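You operate a simulated robot arm through the tools that you are given. There is no shell and no other tool.

You run a simulated robot arm. Do the job below in one go: nothing can be reset, and whatever is moved stays where it is left.

JOB
Tidy the door side drawer: divider into its slot, each box on its marked side.
Fine: the divider stands in the slotted block on the desk top, the two boxes beside it. The drawer ends shut. Where these are worked on the way, their far stop is far enough and under half their travel is too little: door side drawer.

Only the result counts: the job must be done as asked and must still hold three seconds after the hand-in. Knocking over, shifting, dropping, spilling or breaking anything else fails it.

ROBOT AND FRAMES
A 6-joint arm with a two-finger parallel gripper, fixed in place. Base frame: the origin is on the floor under the middle of its stand, x ahead of it, y to its left, z up; the work surface is at about z = 0.74. Units: m, degrees, N and s.
With the tool pointing down near the work surface it reaches from about 0.26 to 0.68 m from the base axis. Its first joint turns from -66.0 to 66.0 degrees. Payload 2.9 kg.
Tool frame: the origin (TCP) lies between the finger pads and is the grasp point; the fingertips stand 0.03 m ahead of it; z points along the fingers, y is the line along which they close. Largest opening 0.11 m; finger width 0.02, thickness 0.01; the body of the gripper, 0.048 by 0.112 m, starts 0.055 m behind the TCP.
Orientation is told as [roll, pitch, yaw] about the base's x, y, z axes, in that order, counted from this pose: with the fingers straight down and closing along the base's y, the tool's x points along the base's -x, its y along +y and its z along -z.

CONTROLS
- The arm moves only by the tool send_rows. Its argument "commands" is text: rows parted by semicolons, each of 7 numbers parted by spaces: the shift along the tool's x, y, z in m, then the turn, a rotation vector about the tool's x, y, z in degrees, then the opening in per cent of the stroke, from 0 (shut) to 100 (fully open). In form: tx ty tz wx wy wz fingers; .... A call has 1 to 20 rows; each row is the pose to reach, as a shift and turn from the pose commanded when the call began, along the tool's axes at that moment. Rows are played at 5 a second. More than 0.05 m and 8.6 degrees between two rows, or a gripper value outside its range, and nothing of the call is played. A pose out of reach is approached as far as the arm can. The call stops where the force on the tool passes 40 N (or 10 N more than at its start, if that is more) or the arm is blocked; 0.2 s more then pass. Each finger travels about 0.108 m/s and halts on what it meets, pressing with about 37 N; the grip force reading is that of the motor and also rises with nothing between the fingers. The clock runs only during rows and for 0.2 s after the last one: add rows that repeat a pose to give the fingers time. It gives the time, the measured TCP pose, the force on the tool (base axes), the opening and the grip force at its end, in the units of the frame above (readings bear some noise), with the torque about the TCP (base axes, N m) and any sound that the robot's microphone picked up.
- Cameras (640 x 400 px; columns grow to the right, rows downward): "scene" is fixed at [0.0541, 0.4216, 1.3769]; the picture's right is [-0.91, -0.42, 0.00], its down [-0.26, 0.57, -0.78] and it looks along [0.33, -0.71, -0.63] (base axes); focal length 362 px, centre (320, 200). "wrist" rides on the gripper at [0.072, 0.017, -0.103] in the tool frame; the picture's right is [-0.23, 0.97, 0.00], its down [-0.76, -0.18, -0.62] and it looks along [-0.61, -0.14, 0.78] (tool axes); focal length 222 px, centre (320, 200). There is no depth. A picture from a camera that has moved, and an enlarged one, comes with that camera's place and axes in the base frame and with its lens.
- snapshot(camera): a new picture of that camera. The clock stands still meanwhile.
- enlarge(camera, box): a new picture of the part [left, top, right, bottom] of that camera's present view, enlarged. The clock stands still meanwhile.
- hand_in(): hands the job in; it is judged then, once.

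Nothing tells you positions but the pictures and the camera data. Unless the task says otherwise, let go and move clear before handing in.

The tools are called after "Call:" as name(argument=value, ...) on one line, values as JSON. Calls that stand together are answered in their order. send_rows: Moves the arm, as the interface text tells. Its arguments: {"type":"object","properties":{"commands":{"type":"string"}},"required":["commands"]} The other tools are called the same way: snapshot (camera) takes a picture; enlarge (camera, box) takes an enlarged picture of a part of a camera's view; hand_in () hands the job in.

At the start:

```text
time: 0.0
eef_pos: [0.3877, -0.239, 1.0506]
orientation: [0.0, 0.0, -0.1]
wrist_force: [-0.3, 1.7, 0.3]
moment: [-0.04, 0.02, 0.04]
grip_width: 0.11
grasp_force: 0.1
```

scene: 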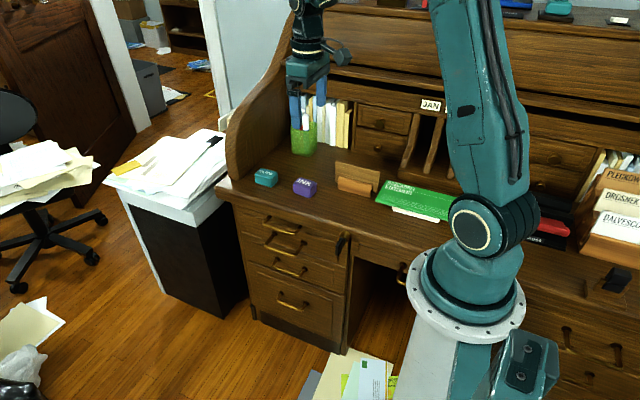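
wrist: 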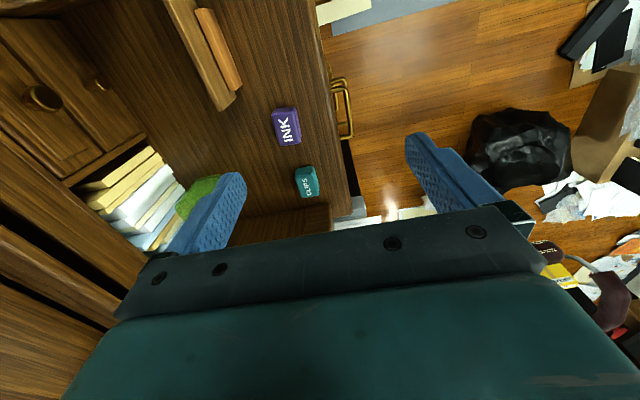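

I see a roll-top desk with a teal CLIPS box, a purple INK box and a wooden slotted block with a divider on the desk top, and drawers with brass pulls below. I'll look closer before moving.

Call:
enlarge(camera="scene", box=[220, 140, 460, 290])

Call:
enlarge(camera="scene", box=[230, 180, 410, 350])

Call:
enlarge(camera="wrist", box=[150, 0, 390, 220])

```text
2.67 times, centred on (340, 215) of scene
camera zoom: at [0.0541, 0.4216, 1.3769], right [-0.91, -0.42, 0.0], down [-0.26, 0.57, -0.78], along [0.33, -0.71, -0.63], focal length 965 px, centre (267, 160)
```

zoom: 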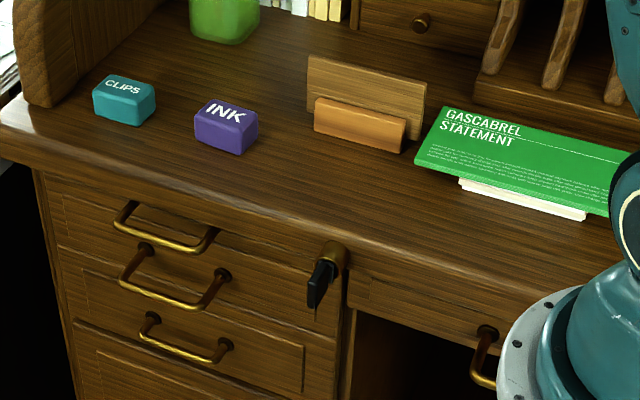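

```text
2.35 times, centred on (320, 265) of scene
camera zoom: at [0.0541, 0.4216, 1.3769], right [-0.91, -0.42, 0.0], down [-0.26, 0.57, -0.78], along [0.33, -0.71, -0.63], focal length 852 px, centre (320, 47)
```

zoom: 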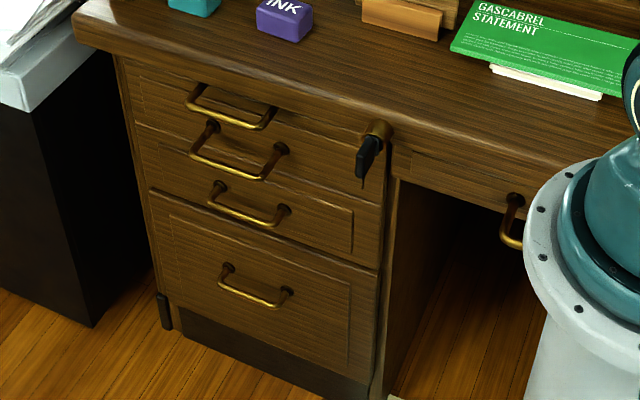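

```text
1.82 times, centred on (270, 110) of wrist
camera zoom: at [0.3147, -0.2228, 1.1553], right [0.23, 0.97, 0.0], down [0.76, -0.18, 0.62], along [0.61, -0.14, -0.78], focal length 404 px, centre (411, 364)
```

zoom: 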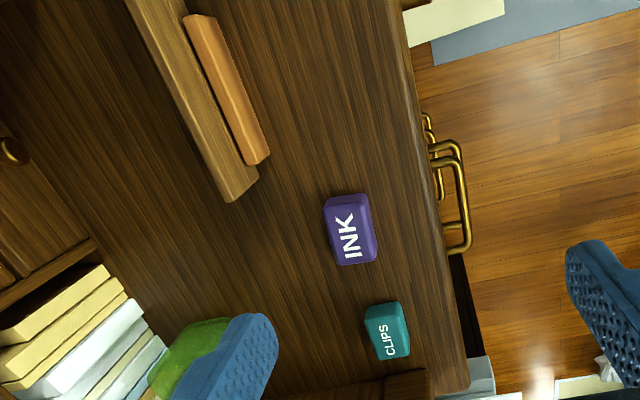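

I see the divider board standing behind/in a light wood block, the CLIPS and INK boxes left of it (about x 0.44–0.57, y −0.31), and a pedestal of drawers at the door side with a key. I'll enlarge further to understand drawers, lock and block.

Call:
enlarge(camera="scene", box=[235, 195, 365, 275])

Call:
enlarge(camera="scene", box=[320, 150, 400, 200])

Call:
enlarge(camera="scene", box=[320, 220, 420, 290])

Call:
enlarge(camera="scene", box=[480, 100, 640, 300])

Call:
enlarge(camera="wrist", box=[150, 0, 270, 120])

Call:
enlarge(camera="wrist", box=[250, 60, 370, 220])

```text
4.92 times, centred on (300, 235) of scene
camera zoom: at [0.0541, 0.4216, 1.3769], right [-0.91, -0.42, 0.0], down [-0.26, 0.57, -0.78], along [0.33, -0.71, -0.63], focal length 1782 px, centre (418, 28)
```

zoom: 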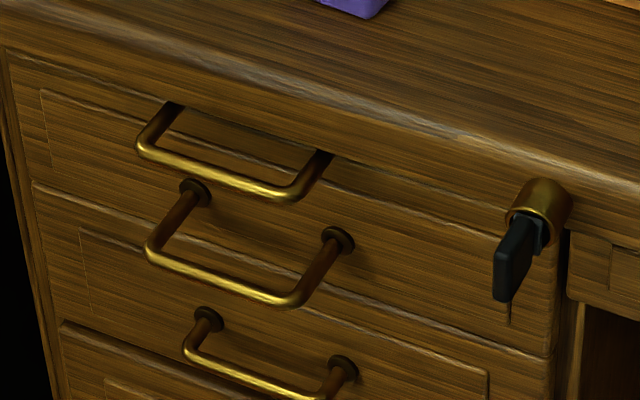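

```text
8.00 times, centred on (360, 175) of scene
camera zoom: at [0.0541, 0.4216, 1.3769], right [-0.91, -0.42, 0.0], down [-0.26, 0.57, -0.78], along [0.33, -0.71, -0.63], focal length 2895 px, centre (0, 400)
```

zoom: 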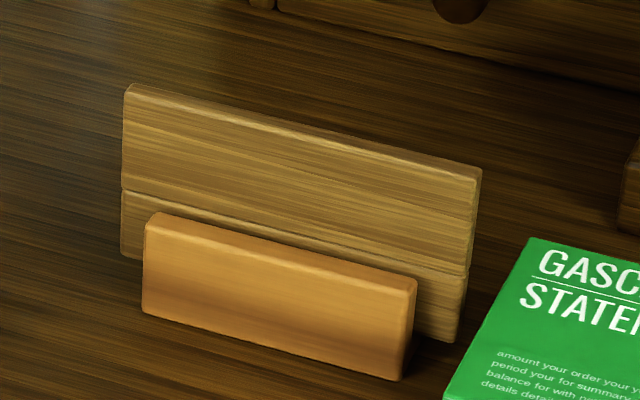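

```text
5.71 times, centred on (370, 255) of scene
camera zoom: at [0.0541, 0.4216, 1.3769], right [-0.91, -0.42, 0.0], down [-0.26, 0.57, -0.78], along [0.33, -0.71, -0.63], focal length 2068 px, centre (34, -114)
```

zoom: 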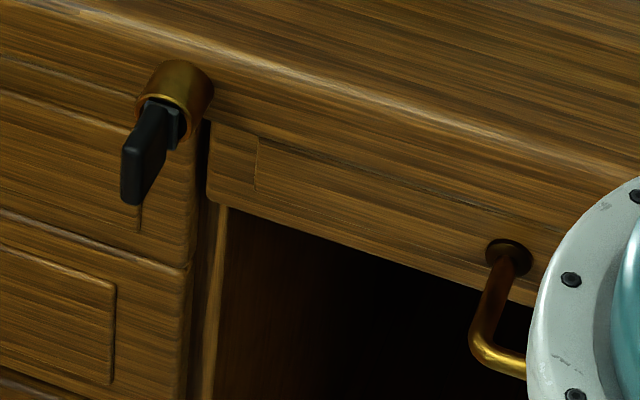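

```text
2.00 times, centred on (560, 200) of scene
camera zoom: at [0.0541, 0.4216, 1.3769], right [-0.91, -0.42, 0.0], down [-0.26, 0.57, -0.78], along [0.33, -0.71, -0.63], focal length 724 px, centre (-160, 200)
```

zoom: 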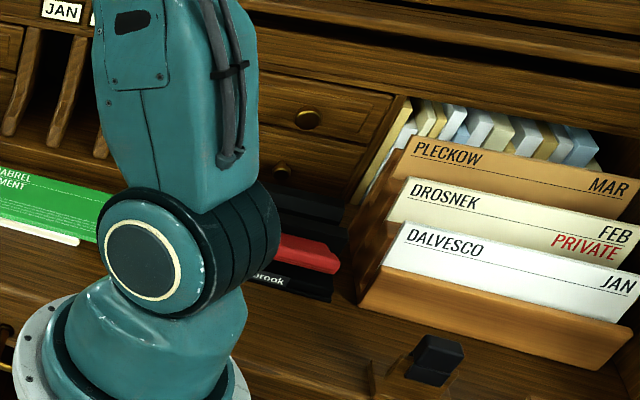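

```text
3.33 times, centred on (210, 60) of wrist
camera zoom: at [0.3147, -0.2228, 1.1553], right [0.23, 0.97, 0.0], down [0.76, -0.18, 0.62], along [0.61, -0.14, -0.78], focal length 740 px, centre (687, 667)
```

zoom: 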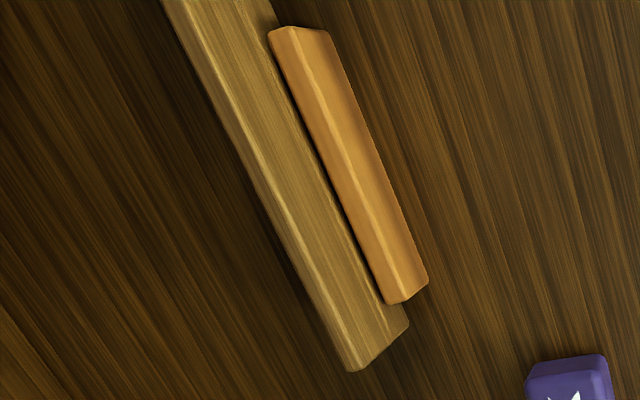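

```text
2.50 times, centred on (310, 140) of wrist
camera zoom: at [0.3147, -0.2228, 1.1553], right [0.23, 0.97, 0.0], down [0.76, -0.18, 0.62], along [0.61, -0.14, -0.78], focal length 555 px, centre (345, 350)
```

zoom: 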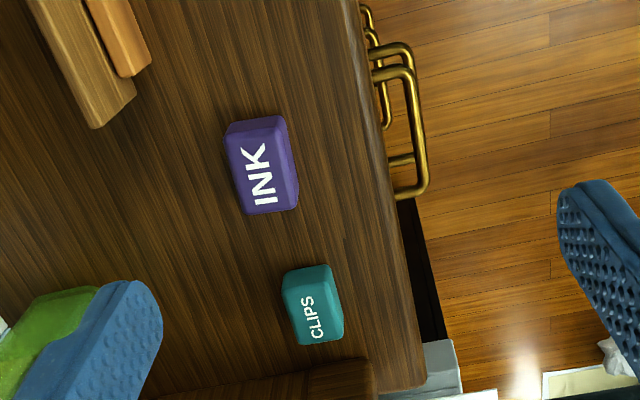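

The door-side pedestal has several brass handles stacked on it, and a key lock sits by the top right corner. I'll swing the wrist camera out in front of the desk to see the drawer fronts and the lock.

Call:
send_rows(commands="0.005 0.036 0.006 0 0 0 100; 0.010 0.072 0.012 5.6 0 0 100; 0.014 0.108 0.018 11.2 0 0 100; 0.019 0.144 0.025 16.8 0 0 100; 0.024 0.18 0.031 22.5 0 0 100; 0.029 0.216 0.037 30 0 0 100; 0.033 0.252 0.043 37.5 0 0 100; 0.038 0.289 0.05 45 0 0 100; 0.038 0.289 0.05 45 0 0 100")

Call:
snapshot(camera="wrist")

Call:
snapshot(camera="scene")

```text
time: 2.0
eef_pos: [0.3494, 0.0464, 1.0022]
orientation: [-45.0, -0.1, 0.1]
wrist_force: [-0.1, -0.6, 0.4]
moment: [-0.03, 0.04, 0.0]
grip_width: 0.11
grasp_force: 0.1
```

```text
taken
camera wrist: at [0.2761, 0.1328, 1.0642], right [0.23, 0.69, -0.69], down [0.76, 0.32, 0.57], along [0.61, -0.65, -0.45], focal length 222 px, centre (320, 200)
```

wrist: 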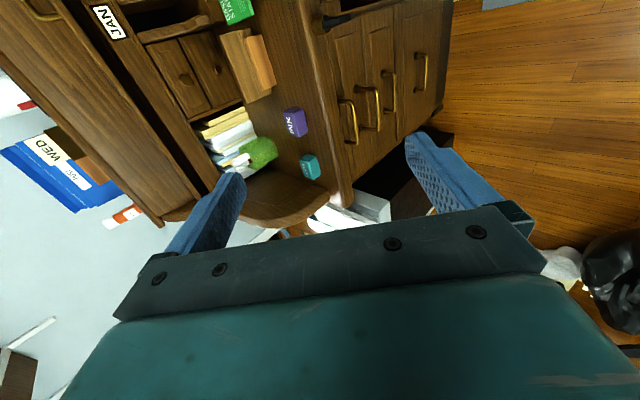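

```text
taken
```

scene: 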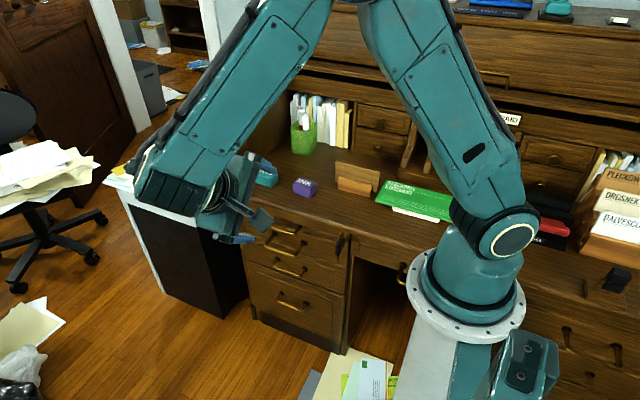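

Call:
enlarge(camera="wrist", box=[270, 0, 470, 200])

Call:
enlarge(camera="wrist", box=[180, 0, 340, 130])

Call:
enlarge(camera="wrist", box=[310, 0, 400, 70])

```text
2.00 times, centred on (370, 100) of wrist
camera zoom: at [0.2761, 0.1328, 1.0642], right [0.23, 0.69, -0.69], down [0.76, 0.32, 0.57], along [0.61, -0.65, -0.45], focal length 444 px, centre (220, 400)
```

zoom: 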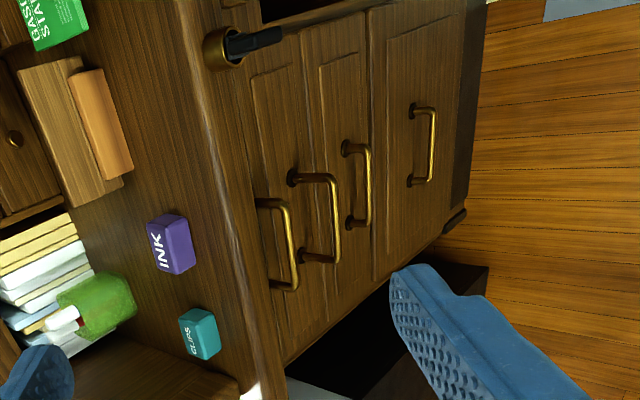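

```text
3.08 times, centred on (260, 65) of wrist
camera zoom: at [0.2761, 0.1328, 1.0642], right [0.23, 0.69, -0.69], down [0.76, 0.32, 0.57], along [0.61, -0.65, -0.45], focal length 684 px, centre (505, 615)
```

zoom: 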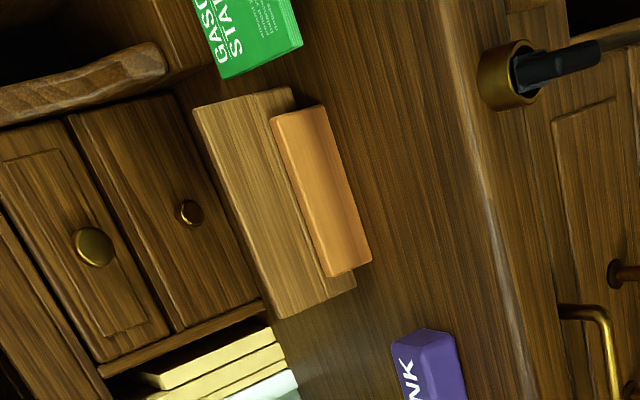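

```text
5.71 times, centred on (355, 35) of wrist
camera zoom: at [0.2761, 0.1328, 1.0642], right [0.23, 0.69, -0.69], down [0.76, 0.32, 0.57], along [0.61, -0.65, -0.45], focal length 1269 px, centre (120, 1143)
```

zoom: 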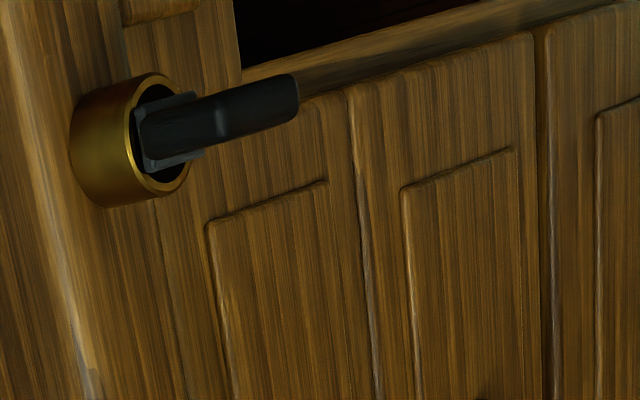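

A key lock sits in the band above the top drawer, and one handle disappears into that band. I'll go closer with the wrist camera to see how the handle and lock are attached.

Call:
send_rows(commands="0.0 0.02 0.03 6 0 0 100; 0.0 0.04 0.06 12 0 0 100; 0 0.06 0.09 18 0 0 100; 0 0.08 0.12 24 0 0 100; 0 0.10 0.15 30 0 0 100; 0 0.12 0.18 36 0 0 100; 0 0.12 0.18 36 0 0 100")

Call:
snapshot(camera="wrist")

Call:
snapshot(camera="scene")

```text
time: 3.6
eef_pos: [0.3502, 0.0081, 0.7894]
orientation: [-81.1, 0.0, 0.0]
wrist_force: [-1.1, -0.2, 0.2]
moment: [-0.02, -0.03, -0.01]
grip_width: 0.11
grasp_force: 0.0
```

```text
taken
camera wrist: at [0.2771, 0.1127, 0.7887], right [0.23, 0.15, -0.96], down [0.76, 0.59, 0.27], along [0.61, -0.79, 0.02], focal length 222 px, centre (320, 200)
```

wrist: 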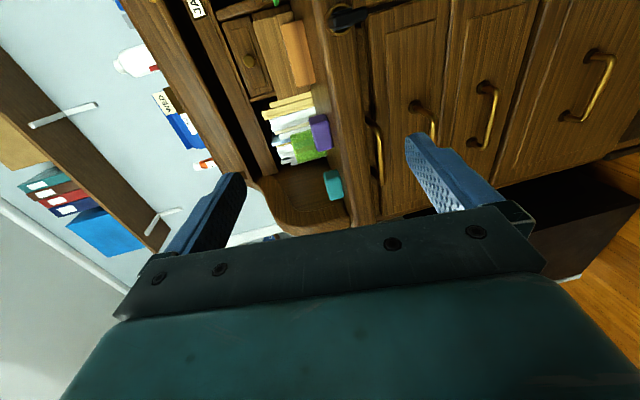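

```text
taken
```

scene: 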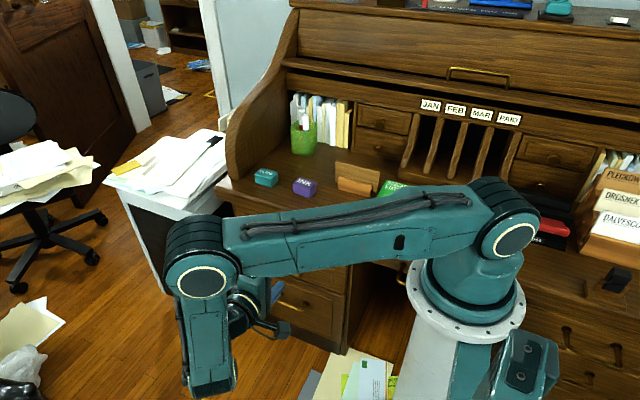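

Call:
enlarge(camera="wrist", box=[310, 0, 470, 220])

Call:
enlarge(camera="wrist", box=[220, 0, 360, 110])

Call:
enlarge(camera="wrist", box=[320, 0, 420, 60])

Call:
enlarge(camera="wrist", box=[330, 90, 420, 220])

```text
1.82 times, centred on (390, 110) of wrist
camera zoom: at [0.2771, 0.1127, 0.7887], right [0.23, 0.15, -0.96], down [0.76, 0.59, 0.27], along [0.61, -0.79, 0.02], focal length 404 px, centre (193, 364)
```

zoom: 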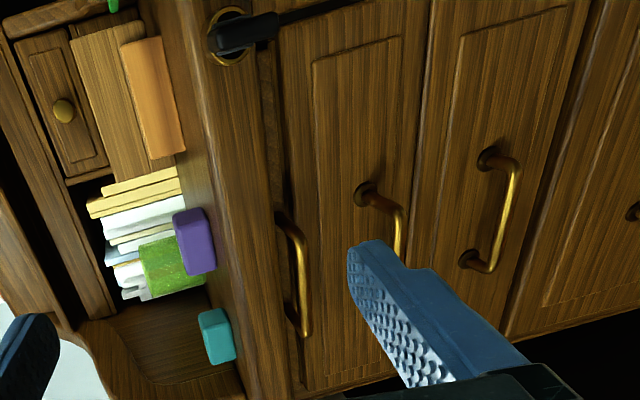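

```text
3.64 times, centred on (290, 55) of wrist
camera zoom: at [0.2771, 0.1127, 0.7887], right [0.23, 0.15, -0.96], down [0.76, 0.59, 0.27], along [0.61, -0.79, 0.02], focal length 808 px, centre (429, 727)
```

zoom: 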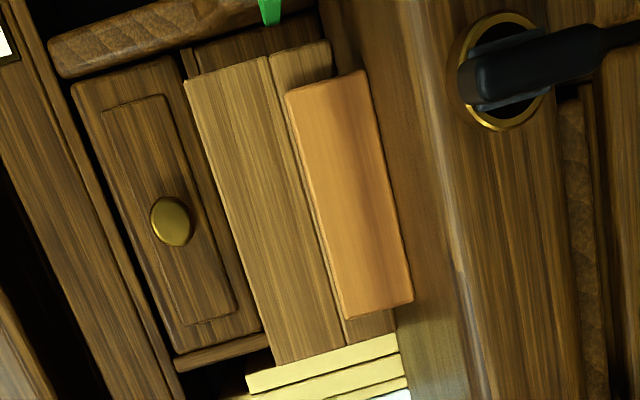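

```text
6.40 times, centred on (370, 30) of wrist
camera zoom: at [0.2771, 0.1127, 0.7887], right [0.23, 0.15, -0.96], down [0.76, 0.59, 0.27], along [0.61, -0.79, 0.02], focal length 1422 px, centre (0, 1288)
```

zoom: 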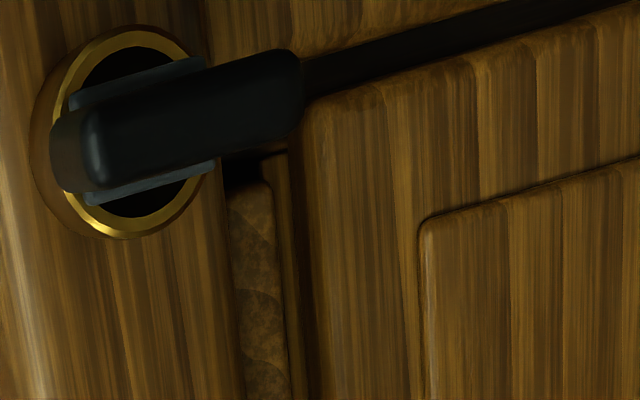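

```text
3.08 times, centred on (375, 155) of wrist
camera zoom: at [0.2771, 0.1127, 0.7887], right [0.23, 0.15, -0.96], down [0.76, 0.59, 0.27], along [0.61, -0.79, 0.02], focal length 684 px, centre (151, 338)
```

zoom: 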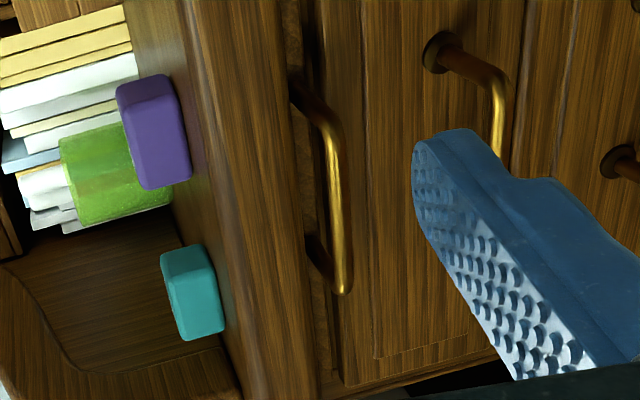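

The shallow drawer under the band carries the top handle (bar about x 0.42–0.515, y −0.195, z 0.684), and the key bow stands upright in its lock. I'll line the gripper up in front of that handle, fingers horizontal.

Call:
send_rows(commands="-0.023 0.017 0.0245 2 0 0 90; -0.047 0.034 0.049 4 0 0 80; -0.070 0.052 0.0735 6 0 0 70; -0.094 0.069 0.098 8 0 0 60; -0.117 0.086 0.1228 8.9 0 0 55; -0.117 0.086 0.1228 8.9 0 0 55")

Call:
snapshot(camera="wrist")

Call:
snapshot(camera="scene")

```text
time: 5.0
eef_pos: [0.3991, -0.1274, 0.7027]
orientation: [-83.5, -0.1, 1.5]
wrist_force: [0.0, -1.2, -0.7]
moment: [0.01, -0.02, 0.02]
grip_width: 0.0607
grasp_force: 0.1
out of reach, approached as far as the arm can: row 2, 3, 4, 5, 6
```

```text
taken
camera wrist: at [0.3242, -0.0243, 0.6977], right [0.23, 0.12, -0.97], down [0.75, 0.62, 0.25], along [0.63, -0.78, 0.05], focal length 222 px, centre (320, 200)
```

wrist: 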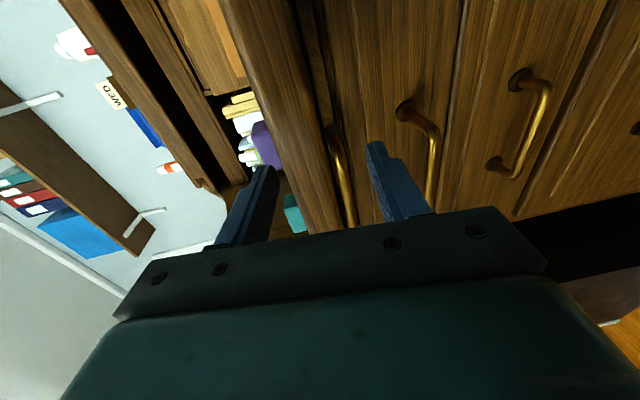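

```text
taken
```

scene: 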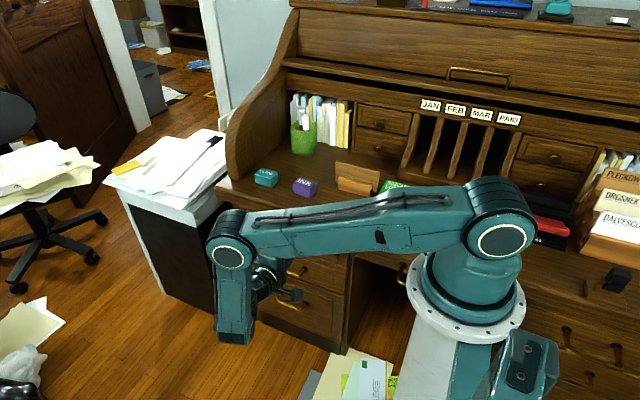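

The fully horizontal pose is out of reach there, so I'll grip the handle from above instead. First I'll measure the handle and band edge more precisely from this close view.

Call:
enlarge(camera="wrist", box=[260, 0, 420, 240])

Call:
enlarge(camera="wrist", box=[300, 100, 400, 240])

Call:
enlarge(camera="scene", box=[210, 180, 370, 290])

```text
1.67 times, centred on (340, 120) of wrist
camera zoom: at [0.3242, -0.0243, 0.6977], right [0.23, 0.12, -0.97], down [0.75, 0.62, 0.25], along [0.63, -0.78, 0.05], focal length 370 px, centre (287, 333)
```

zoom: 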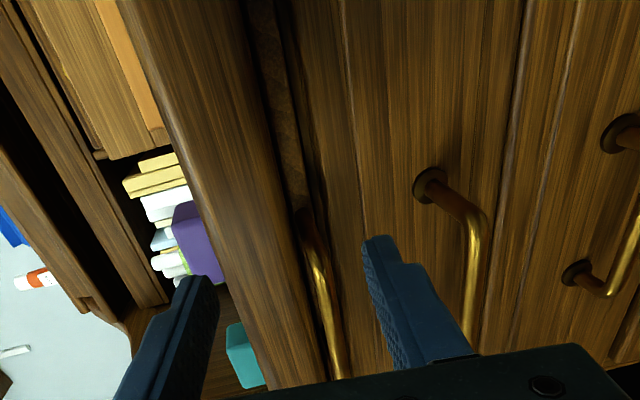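

```text
2.86 times, centred on (350, 170) of wrist
camera zoom: at [0.3242, -0.0243, 0.6977], right [0.23, 0.12, -0.97], down [0.75, 0.62, 0.25], along [0.63, -0.78, 0.05], focal length 635 px, centre (234, 286)
```

zoom: 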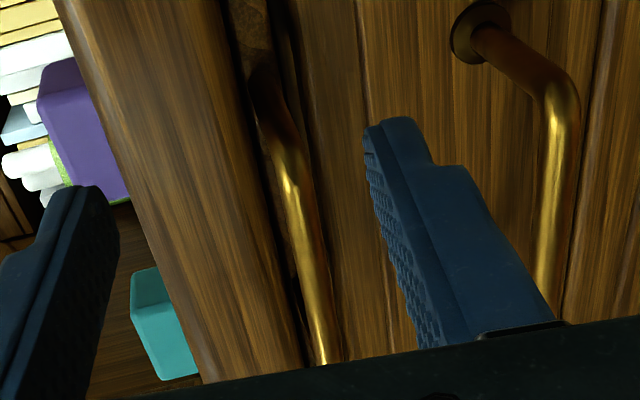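

```text
3.64 times, centred on (290, 235) of scene
camera zoom: at [0.0541, 0.4216, 1.3769], right [-0.91, -0.42, 0.0], down [-0.26, 0.57, -0.78], along [0.33, -0.71, -0.63], focal length 1316 px, centre (429, 73)
```

zoom: 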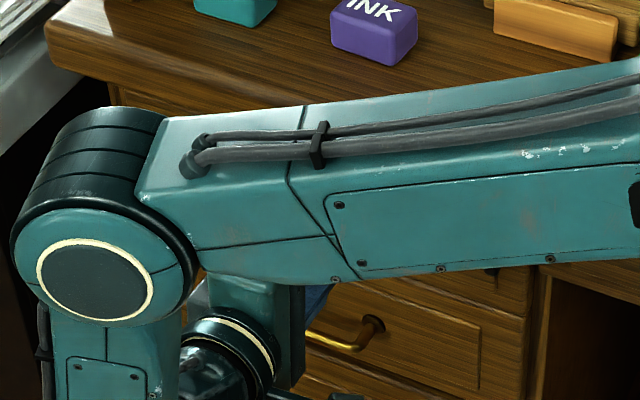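

The handle bar is at about y −0.196, z 0.683, with roughly 27 mm between it and the band edge. I'll back off, then come at it with the fingers pointing down.

Call:
send_rows(commands="0.03 -0.02 -0.03 -3 0 0 55; 0.06 -0.05 -0.06 -6 0 0 55; 0.09 -0.08 -0.09 -9 0 0 55; 0.09 -0.12 -0.11 -12 0 0 55; 0.09 -0.12 -0.11 -12 0 0 55")

```text
refused: row 2 steps farther than a row can; nothing moved
```

Call:
send_rows(commands="0.025 -0.02 -0.025 -3 0 0 55; 0.05 -0.045 -0.05 -6 0 0 55; 0.075 -0.07 -0.075 -9 0 0 55; 0.08 -0.10 -0.10 -12 0 0 55; 0.08 -0.10 -0.10 -12 0 0 55")

```text
time: 6.2
eef_pos: [0.3199, -0.0417, 0.8166]
orientation: [-71.4, 0.0, 1.3]
wrist_force: [-0.4, 0.1, 0.4]
moment: [0.0, 0.03, 0.01]
grip_width: 0.0605
grasp_force: 0.0
```

Call:
send_rows(commands="-0.01 -0.02 -0.01 -8 0 0 55; -0.03 -0.04 -0.01 -16 0 0 55; -0.05 -0.055 0.0 -24 0 0 55; -0.07 -0.065 0.01 -32 0 0 55; -0.09 -0.07 0.02 -40 0 0 50; -0.11 -0.075 0.035 -48 0 0 45; -0.13 -0.08 0.05 -56 0 0 40; -0.147 -0.0815 0.065 -64 0 0 30; -0.147 -0.0815 0.076 -71.4 0 0 24; -0.147 -0.0815 0.076 -71.4 0 0 24")

Call:
snapshot(camera="wrist")

```text
time: 8.4
eef_pos: [0.4682, -0.1336, 0.8691]
orientation: [0.0, -0.1, 1.5]
wrist_force: [0.6, -1.0, 0.7]
moment: [0.02, 0.02, -0.02]
grip_width: 0.0264
grasp_force: 0.1
```

```text
taken
camera wrist: at [0.3951, -0.1199, 0.9732], right [0.2, 0.98, 0.0], down [0.76, -0.16, 0.62], along [0.61, -0.13, -0.78], focal length 222 px, centre (320, 200)
```

wrist: 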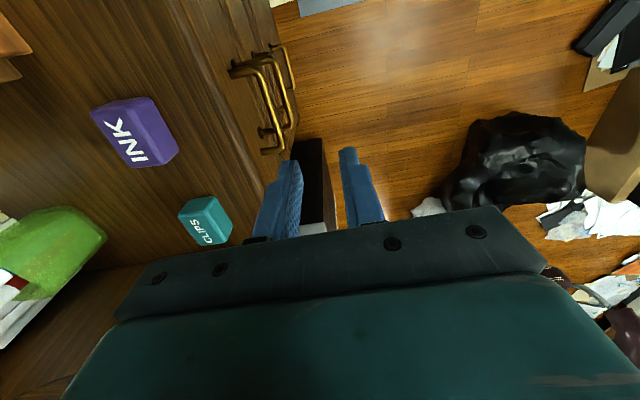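

Call:
enlarge(camera="wrist", box=[210, 20, 320, 180])

```text
2.50 times, centred on (265, 100) of wrist
camera zoom: at [0.3951, -0.1199, 0.9732], right [0.2, 0.98, 0.0], down [0.76, -0.16, 0.62], along [0.61, -0.13, -0.78], focal length 555 px, centre (458, 450)
```

zoom: 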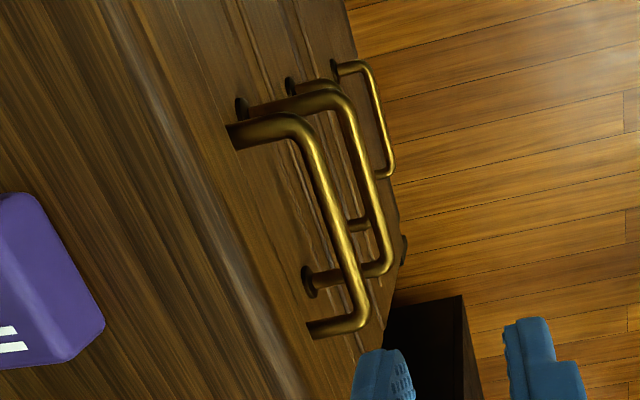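

Call:
send_rows(commands="0.001 -0.032 0 0 0 1.5 21; 0.0023 -0.0634 0 0 0 1.5 21; 0.0023 -0.0634 0.045 0 0 1.5 21; 0.0023 -0.0634 0.09 0 0 1.5 21; 0.0023 -0.0634 0.125 0 0 1.5 21; 0.0023 -0.0634 0.125 0 0 1.5 21")

Call:
snapshot(camera="wrist")

Call:
enlarge(camera="scene", box=[220, 170, 360, 270])

```text
time: 9.8
eef_pos: [0.4675, -0.199, 0.7438]
orientation: [-0.1, -0.2, -0.1]
wrist_force: [-0.2, -0.6, 0.3]
moment: [-0.04, -0.01, -0.04]
grip_width: 0.0229
grasp_force: 0.0
```

```text
taken
camera wrist: at [0.395, -0.1809, 0.8476], right [0.23, 0.97, 0.0], down [0.76, -0.18, 0.62], along [0.61, -0.14, -0.78], focal length 222 px, centre (320, 200)
```

wrist: 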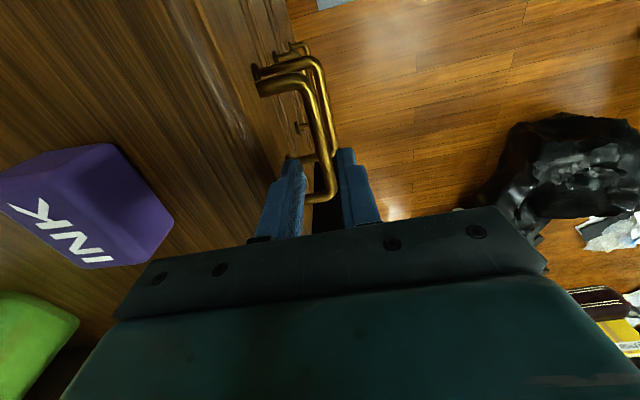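

```text
4.00 times, centred on (290, 220) of scene
camera zoom: at [0.0541, 0.4216, 1.3769], right [-0.91, -0.42, 0.0], down [-0.26, 0.57, -0.78], along [0.33, -0.71, -0.63], focal length 1448 px, centre (440, 120)
```

zoom: 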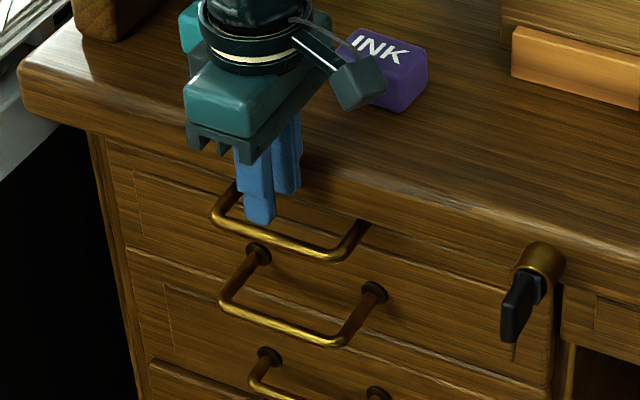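

Call:
enlarge(camera="wrist", box=[240, 40, 390, 240])

Call:
enlarge(camera="scene", box=[260, 190, 310, 240])

```text
2.00 times, centred on (315, 140) of wrist
camera zoom: at [0.395, -0.1809, 0.8476], right [0.23, 0.97, 0.0], down [0.76, -0.18, 0.62], along [0.61, -0.14, -0.78], focal length 444 px, centre (330, 320)
```

zoom: 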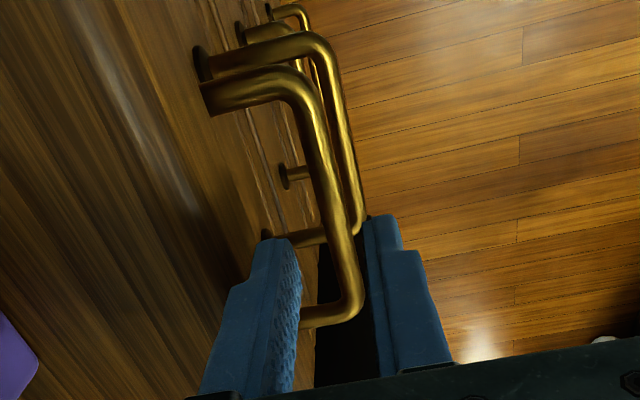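

```text
8.00 times, centred on (285, 215) of scene
camera zoom: at [0.0541, 0.4216, 1.3769], right [-0.91, -0.42, 0.0], down [-0.26, 0.57, -0.78], along [0.33, -0.71, -0.63], focal length 2895 px, centre (600, 80)
```

zoom: 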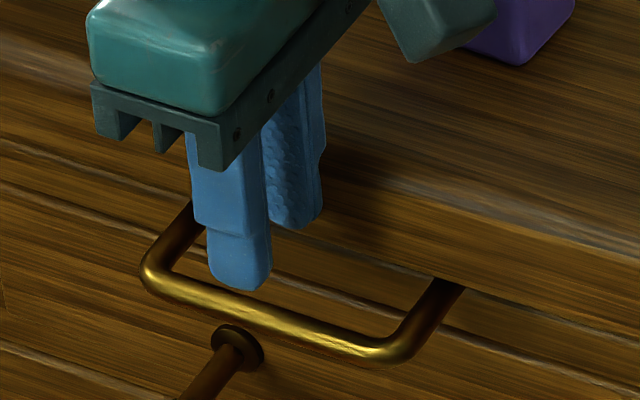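

The fingers straddle the handle bar with small margins. I'll lower to z≈0.70 and close on the bar.

Call:
send_rows(commands="0 0.001 0.015 0 0 0 21; 0 0.001 0.03 0 0 0 21; 0 0.001 0.042 0 0 0 21; 0 0.001 0.042 0 0 0 21")

Call:
enlarge(camera="wrist", box=[220, 20, 420, 240])

Call:
enlarge(camera="scene", box=[250, 180, 320, 240])

```text
time: 10.8
eef_pos: [0.4672, -0.198, 0.702]
orientation: [-0.1, -0.1, -0.2]
wrist_force: [0.3, -0.2, -0.7]
moment: [0.0, 0.01, 0.02]
grip_width: 0.023
grasp_force: 0.1
```

```text
1.82 times, centred on (320, 130) of wrist
camera zoom: at [0.3947, -0.1808, 0.8062], right [0.23, 0.97, 0.0], down [0.76, -0.18, 0.62], along [0.61, -0.14, -0.78], focal length 404 px, centre (320, 327)
```

zoom: 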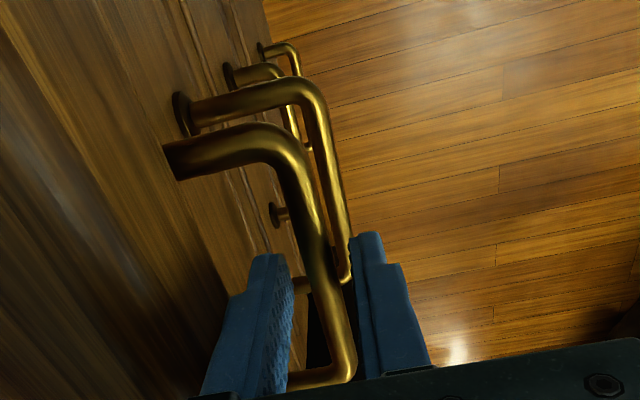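

```text
6.67 times, centred on (285, 210) of scene
camera zoom: at [0.0541, 0.4216, 1.3769], right [-0.91, -0.42, 0.0], down [-0.26, 0.57, -0.78], along [0.33, -0.71, -0.63], focal length 2412 px, centre (553, 133)
```

zoom: 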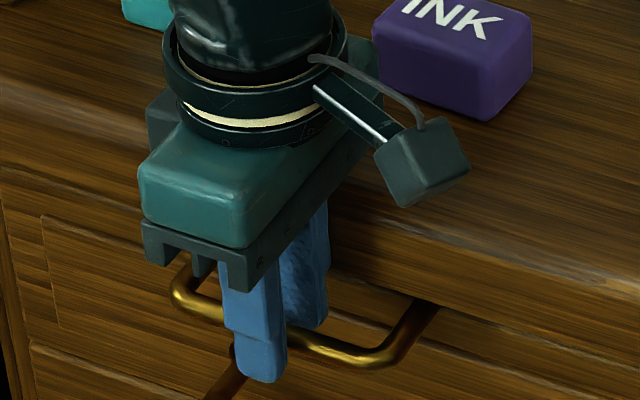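

The bar sits between the fingers. I'll close on it and try a small pull to see whether the drawer is free or locked.

Call:
send_rows(commands="0 0 0 0 0 0 5; 0 0 0 0 0 0 0; 0 0 0 0 0 0 0; 0 0.01 0 0 0 0 0; 0 0.02 0 0 0 0 0; 0 0.02 0 0 0 0 0")

Call:
enlarge(camera="wrist", box=[220, 20, 420, 240])

```text
time: 12.2
eef_pos: [0.4677, -0.1762, 0.7031]
orientation: [-0.1, -0.1, -0.1]
wrist_force: [9.1, -2.5, -2.3]
moment: [-0.08, 0.25, -0.68]
grip_width: 0.0107
grasp_force: 44.7
```

```text
1.82 times, centred on (320, 130) of wrist
camera zoom: at [0.3944, -0.1601, 0.806], right [0.23, 0.97, 0.0], down [0.76, -0.18, 0.63], along [0.61, -0.14, -0.78], focal length 404 px, centre (320, 327)
```

zoom: 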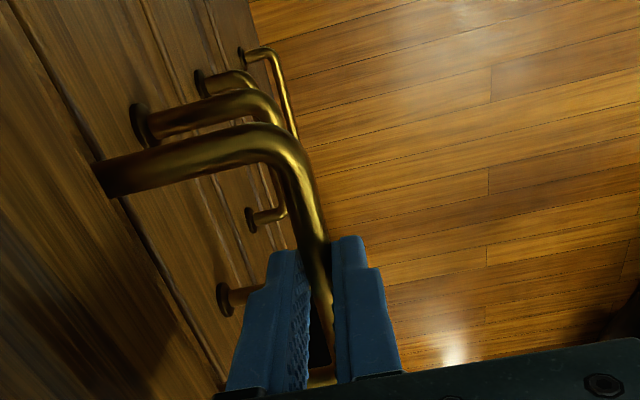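

The drawer moves freely, about 2 cm so far, so it is not locked. I'll keep pulling.

Call:
send_rows(commands="0 0.015 0 0 0 0 0; 0 0.03 0 0 0 0 0; 0 0.045 0 0 0 0 0; 0 0.06 0 0 0 0 0; 0 0.075 0 0 0 0 0; 0 0.075 0 0 0 0 0")

Call:
snapshot(camera="wrist")

Call:
snapshot(camera="scene")

```text
time: 13.6
eef_pos: [0.467, -0.1029, 0.7023]
orientation: [-0.2, -0.3, -0.1]
wrist_force: [1.0, -2.5, 37.2]
moment: [-0.07, 0.61, -0.66]
grip_width: 0.0106
grasp_force: 45.3
```

```text
taken
camera wrist: at [0.3943, -0.0857, 0.8059], right [0.23, 0.97, 0.0], down [0.76, -0.18, 0.63], along [0.61, -0.14, -0.78], focal length 222 px, centre (320, 200)
```

wrist: 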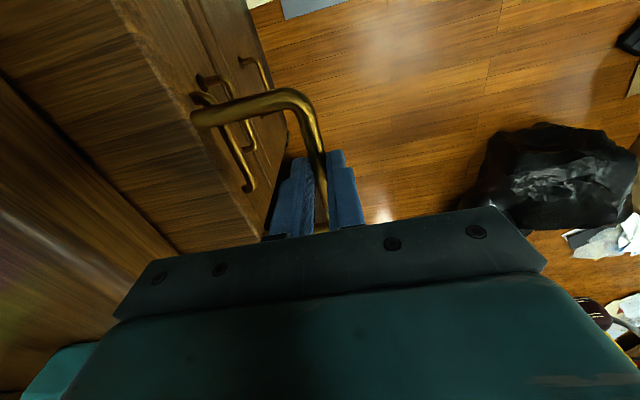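

```text
taken
```

scene: 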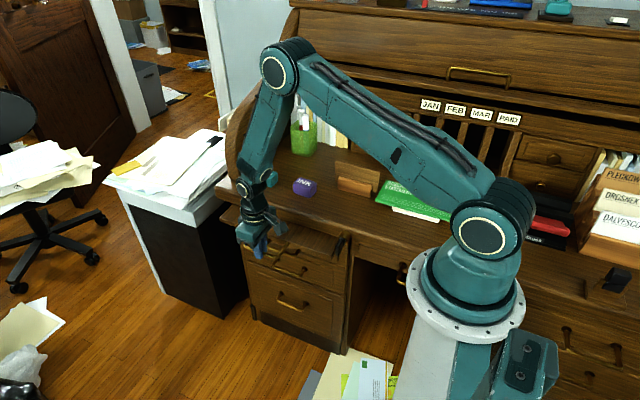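

Call:
enlarge(camera="wrist", box=[0, 0, 360, 260])

Call:
enlarge(camera="scene", box=[210, 170, 370, 280])

```text
1.54 times, centred on (180, 130) of wrist
camera zoom: at [0.3943, -0.0857, 0.8059], right [0.23, 0.97, 0.0], down [0.76, -0.18, 0.63], along [0.61, -0.14, -0.78], focal length 342 px, centre (535, 308)
```

zoom: 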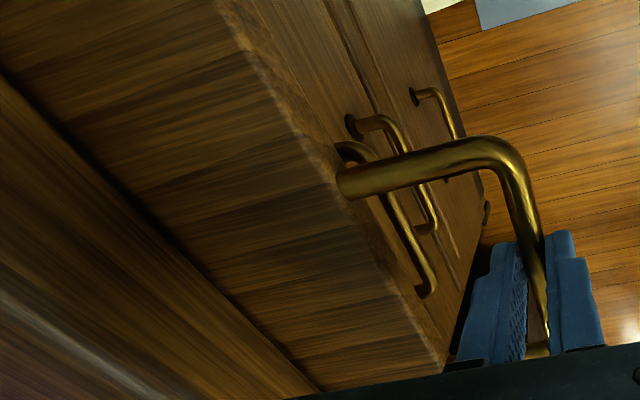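

```text
3.64 times, centred on (290, 225) of scene
camera zoom: at [0.0535, 0.4217, 1.3769], right [-0.91, -0.42, 0.0], down [-0.26, 0.57, -0.78], along [0.33, -0.71, -0.63], focal length 1316 px, centre (429, 109)
```

zoom: 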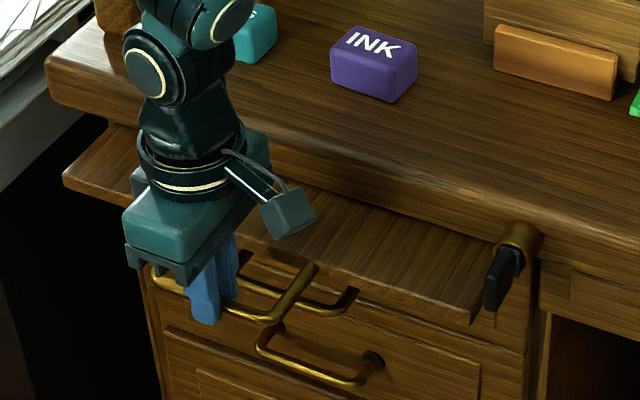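

What came out is a flat writing slide, not a drawer, so the door side drawer must be the one below it. I'll ease the grip and push the slide fully back in.

Call:
send_rows(commands="0 0 0 0 0 0 15; 0 0 0 0 0 0 15; 0 -0.015 0 0 0 0 15; 0 -0.03 0 0 0 0 15; 0 -0.045 0 0 0 0 15; 0 -0.06 0 0 0 0 15; 0 -0.075 0 0 0 0 15; 0 -0.085 0 0 0 0 15; 0 -0.085 0 0 0 0 15")

Call:
enlarge(camera="wrist", box=[220, 20, 420, 240])

```text
time: 15.6
eef_pos: [0.4665, -0.1862, 0.7043]
orientation: [-0.2, -0.1, 0.0]
wrist_force: [-1.3, 1.9, -1.0]
moment: [0.03, 0.02, -0.04]
grip_width: 0.0178
grasp_force: 0.7
```

```text
1.82 times, centred on (320, 130) of wrist
camera zoom: at [0.3938, -0.1695, 0.807], right [0.23, 0.97, 0.0], down [0.76, -0.18, 0.62], along [0.61, -0.14, -0.78], focal length 404 px, centre (320, 327)
```

zoom: 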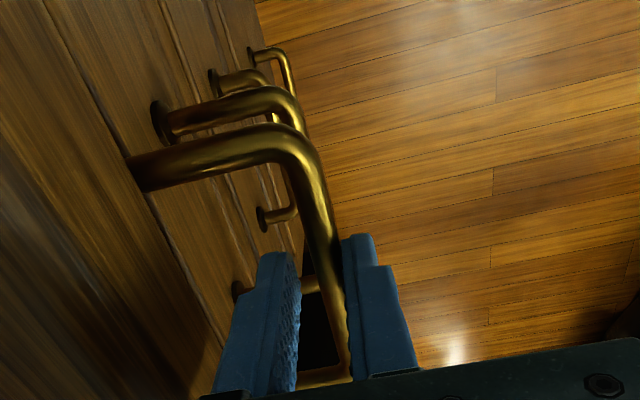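

Call:
send_rows(commands="0 -0.005 0 0 0 0 15; 0 -0.009 0 0 0 0 15; 0 -0.012 0 0 0 0 15; 0 -0.014 0 0 0 0 15; 0 -0.016 0 0 0 0 15; 0 -0.016 0 0 0 0 15")

Call:
enlarge(camera="wrist", box=[220, 20, 420, 240])

```text
time: 17.0
eef_pos: [0.4661, -0.2006, 0.7019]
orientation: [0.1, -0.1, 0.1]
wrist_force: [2.7, 15.6, 5.6]
moment: [-0.06, 0.01, -0.18]
grip_width: 0.018
grasp_force: 1.3
```

```text
1.82 times, centred on (320, 130) of wrist
camera zoom: at [0.3942, -0.1848, 0.806], right [0.23, 0.97, 0.0], down [0.76, -0.18, 0.62], along [0.61, -0.14, -0.78], focal length 404 px, centre (320, 327)
```

zoom: 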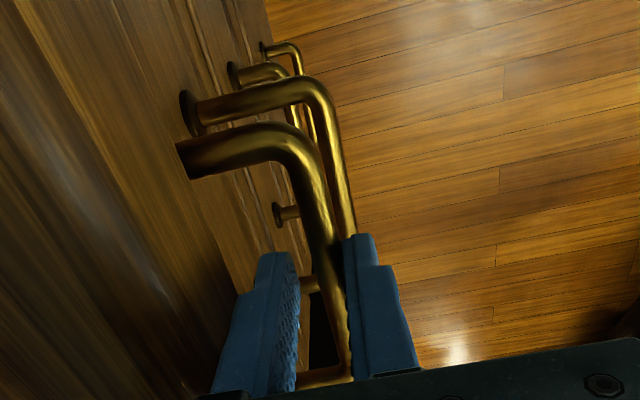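

The slide is back against its closed stop (handle back at y −0.197). I'll release it, rise clear, and swing to a tilted pose to work the handle of the drawer below.

Call:
send_rows(commands="0 0.003 0 0 0 0 20; 0 0.003 0 0 0 0 20; 0 0.003 -0.02 0 0 0 20; 0 0.003 -0.05 0 0 0 20; 0 0.02 -0.09 0 0 0 20; 0 0.06 -0.11 0 0 0 20; 0 0.10 -0.12 0 0 0 25; 0 0.14 -0.12 0 0 0 30; 0 0.14 -0.12 0 0 0 30")

Call:
snapshot(camera="wrist")

Call:
enlarge(camera="scene", box=[220, 170, 360, 280])

```text
time: 19.0
eef_pos: [0.4684, -0.0634, 0.8223]
orientation: [-0.1, -0.2, -0.1]
wrist_force: [-0.4, 0.8, -0.4]
moment: [0.0, -0.03, 0.02]
grip_width: 0.0329
grasp_force: 0.0
```

```text
taken
camera wrist: at [0.3955, -0.0467, 0.9266], right [0.23, 0.97, 0.0], down [0.76, -0.18, 0.62], along [0.61, -0.14, -0.78], focal length 222 px, centre (320, 200)
```

wrist: 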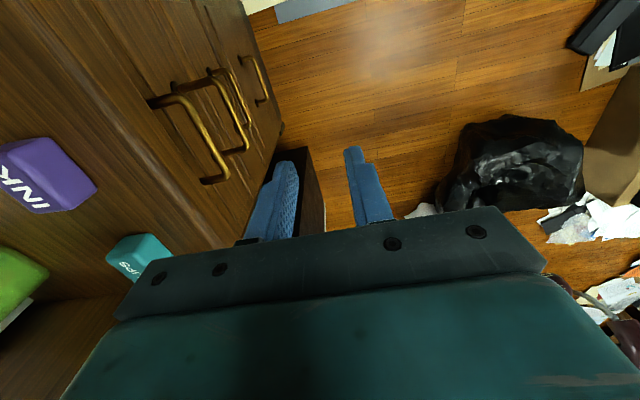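

```text
3.64 times, centred on (290, 225) of scene
camera zoom: at [0.054, 0.4216, 1.3769], right [-0.91, -0.42, 0.0], down [-0.26, 0.57, -0.78], along [0.33, -0.71, -0.63], focal length 1316 px, centre (429, 109)
```

zoom: 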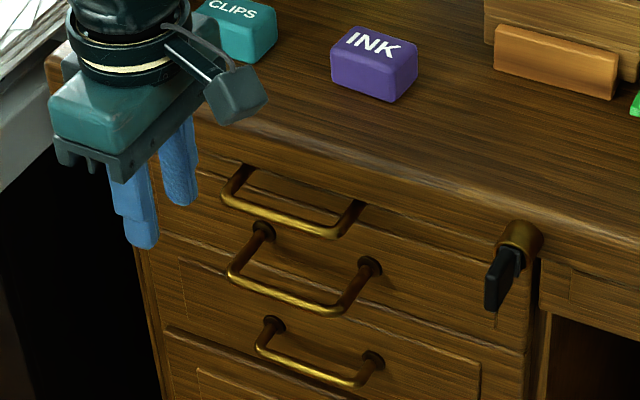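

Call:
send_rows(commands="0 0.01 0 7.5 0 0 30; 0 0.02 0.01 15 0 0 30; 0 0.03 0.02 22.5 0 0 30; 0 0.035 0.03 30 0 0 30; 0 0.035 0.05 37.5 0 0 30; 0 0.03 0.07 45 0 0 30; 0 0.025 0.09 52.5 0 0 30; 0 0.02 0.11 60 0 0 30; 0 0.02 0.12 60 0 0 30")

Call:
snapshot(camera="scene")

Call:
snapshot(camera="wrist")

```text
time: 21.0
eef_pos: [0.4677, -0.0427, 0.7021]
orientation: [-60.2, -0.1, -0.1]
wrist_force: [0.1, -0.4, -0.6]
moment: [-0.03, -0.01, 0.05]
grip_width: 0.0328
grasp_force: 0.1
```

```text
taken
```

scene: 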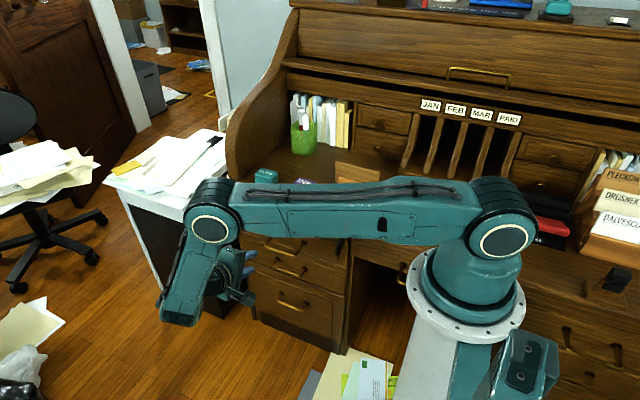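

```text
taken
camera wrist: at [0.3942, 0.0548, 0.7391], right [0.23, 0.48, -0.84], down [0.76, 0.45, 0.47], along [0.61, -0.75, -0.27], focal length 222 px, centre (320, 200)
```

wrist: 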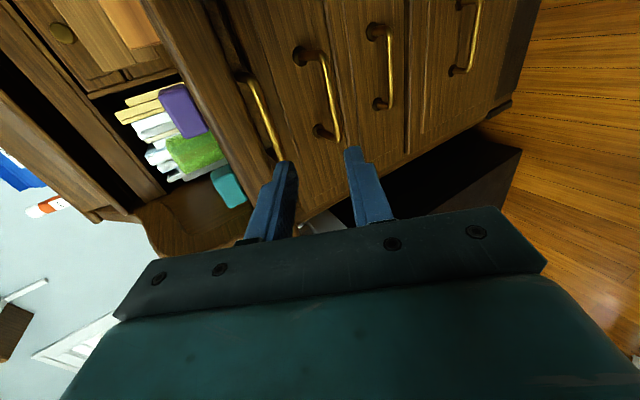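

Call:
enlarge(camera="wrist", box=[210, 0, 430, 180])

Call:
enlarge(camera="wrist", box=[0, 0, 260, 230])

```text
2.22 times, centred on (320, 90) of wrist
camera zoom: at [0.3942, 0.0548, 0.7391], right [0.23, 0.48, -0.84], down [0.76, 0.45, 0.47], along [0.61, -0.75, -0.27], focal length 494 px, centre (320, 444)
```

zoom: 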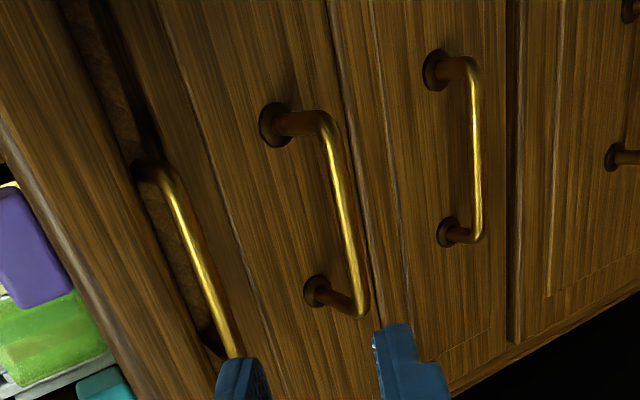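

```text
1.74 times, centred on (130, 115) of wrist
camera zoom: at [0.3942, 0.0548, 0.7391], right [0.23, 0.48, -0.84], down [0.76, 0.45, 0.47], along [0.61, -0.75, -0.27], focal length 386 px, centre (650, 348)
```

zoom: 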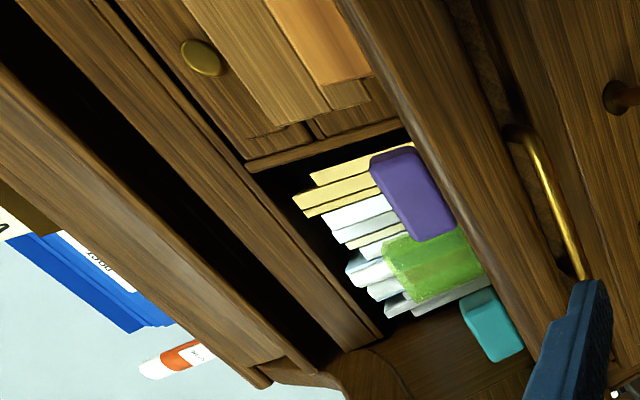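

The second handle (bar at y≈−0.190, z≈0.602, x 0.42–0.515) looks like the real drawer's. I'll advance along the tilted tool axis and close on it.

Call:
send_rows(commands="0 0.004 0.04 0 0 0 32; 0 0.008 0.08 0 0 0 32; 0 0.011 0.11 0 0 0 32; 0 0.011 0.11 0 0 0 32")

Call:
enlarge(camera="wrist", box=[210, 0, 430, 240])

Call:
enlarge(camera="scene", box=[220, 190, 360, 310])

```text
time: 22.0
eef_pos: [0.4675, -0.1314, 0.6387]
orientation: [-60.2, -0.2, 0.0]
wrist_force: [-0.2, -0.6, 0.4]
moment: [-0.01, -0.02, 0.03]
grip_width: 0.0351
grasp_force: 0.1
```

```text
1.67 times, centred on (320, 120) of wrist
camera zoom: at [0.3951, -0.034, 0.6758], right [0.23, 0.49, -0.84], down [0.76, 0.45, 0.47], along [0.61, -0.75, -0.27], focal length 370 px, centre (320, 333)
```

zoom: 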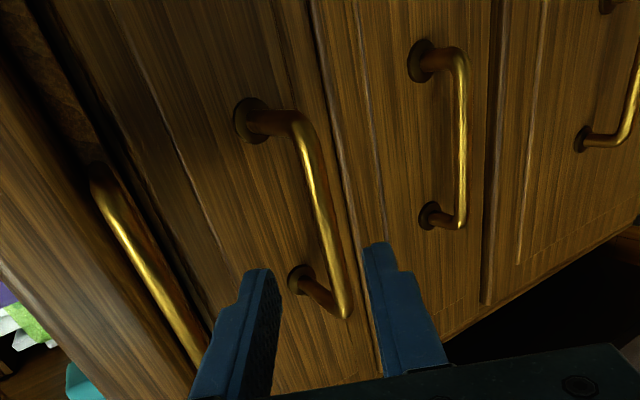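

```text
3.33 times, centred on (290, 250) of scene
camera zoom: at [0.0541, 0.4216, 1.3769], right [-0.91, -0.42, 0.0], down [-0.26, 0.57, -0.78], along [0.33, -0.71, -0.63], focal length 1206 px, centre (420, 33)
```

zoom: 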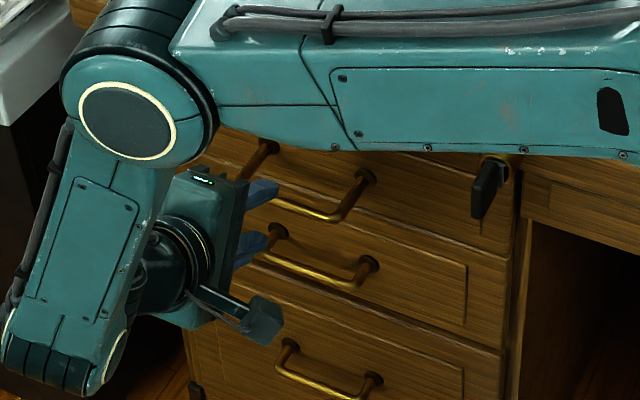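

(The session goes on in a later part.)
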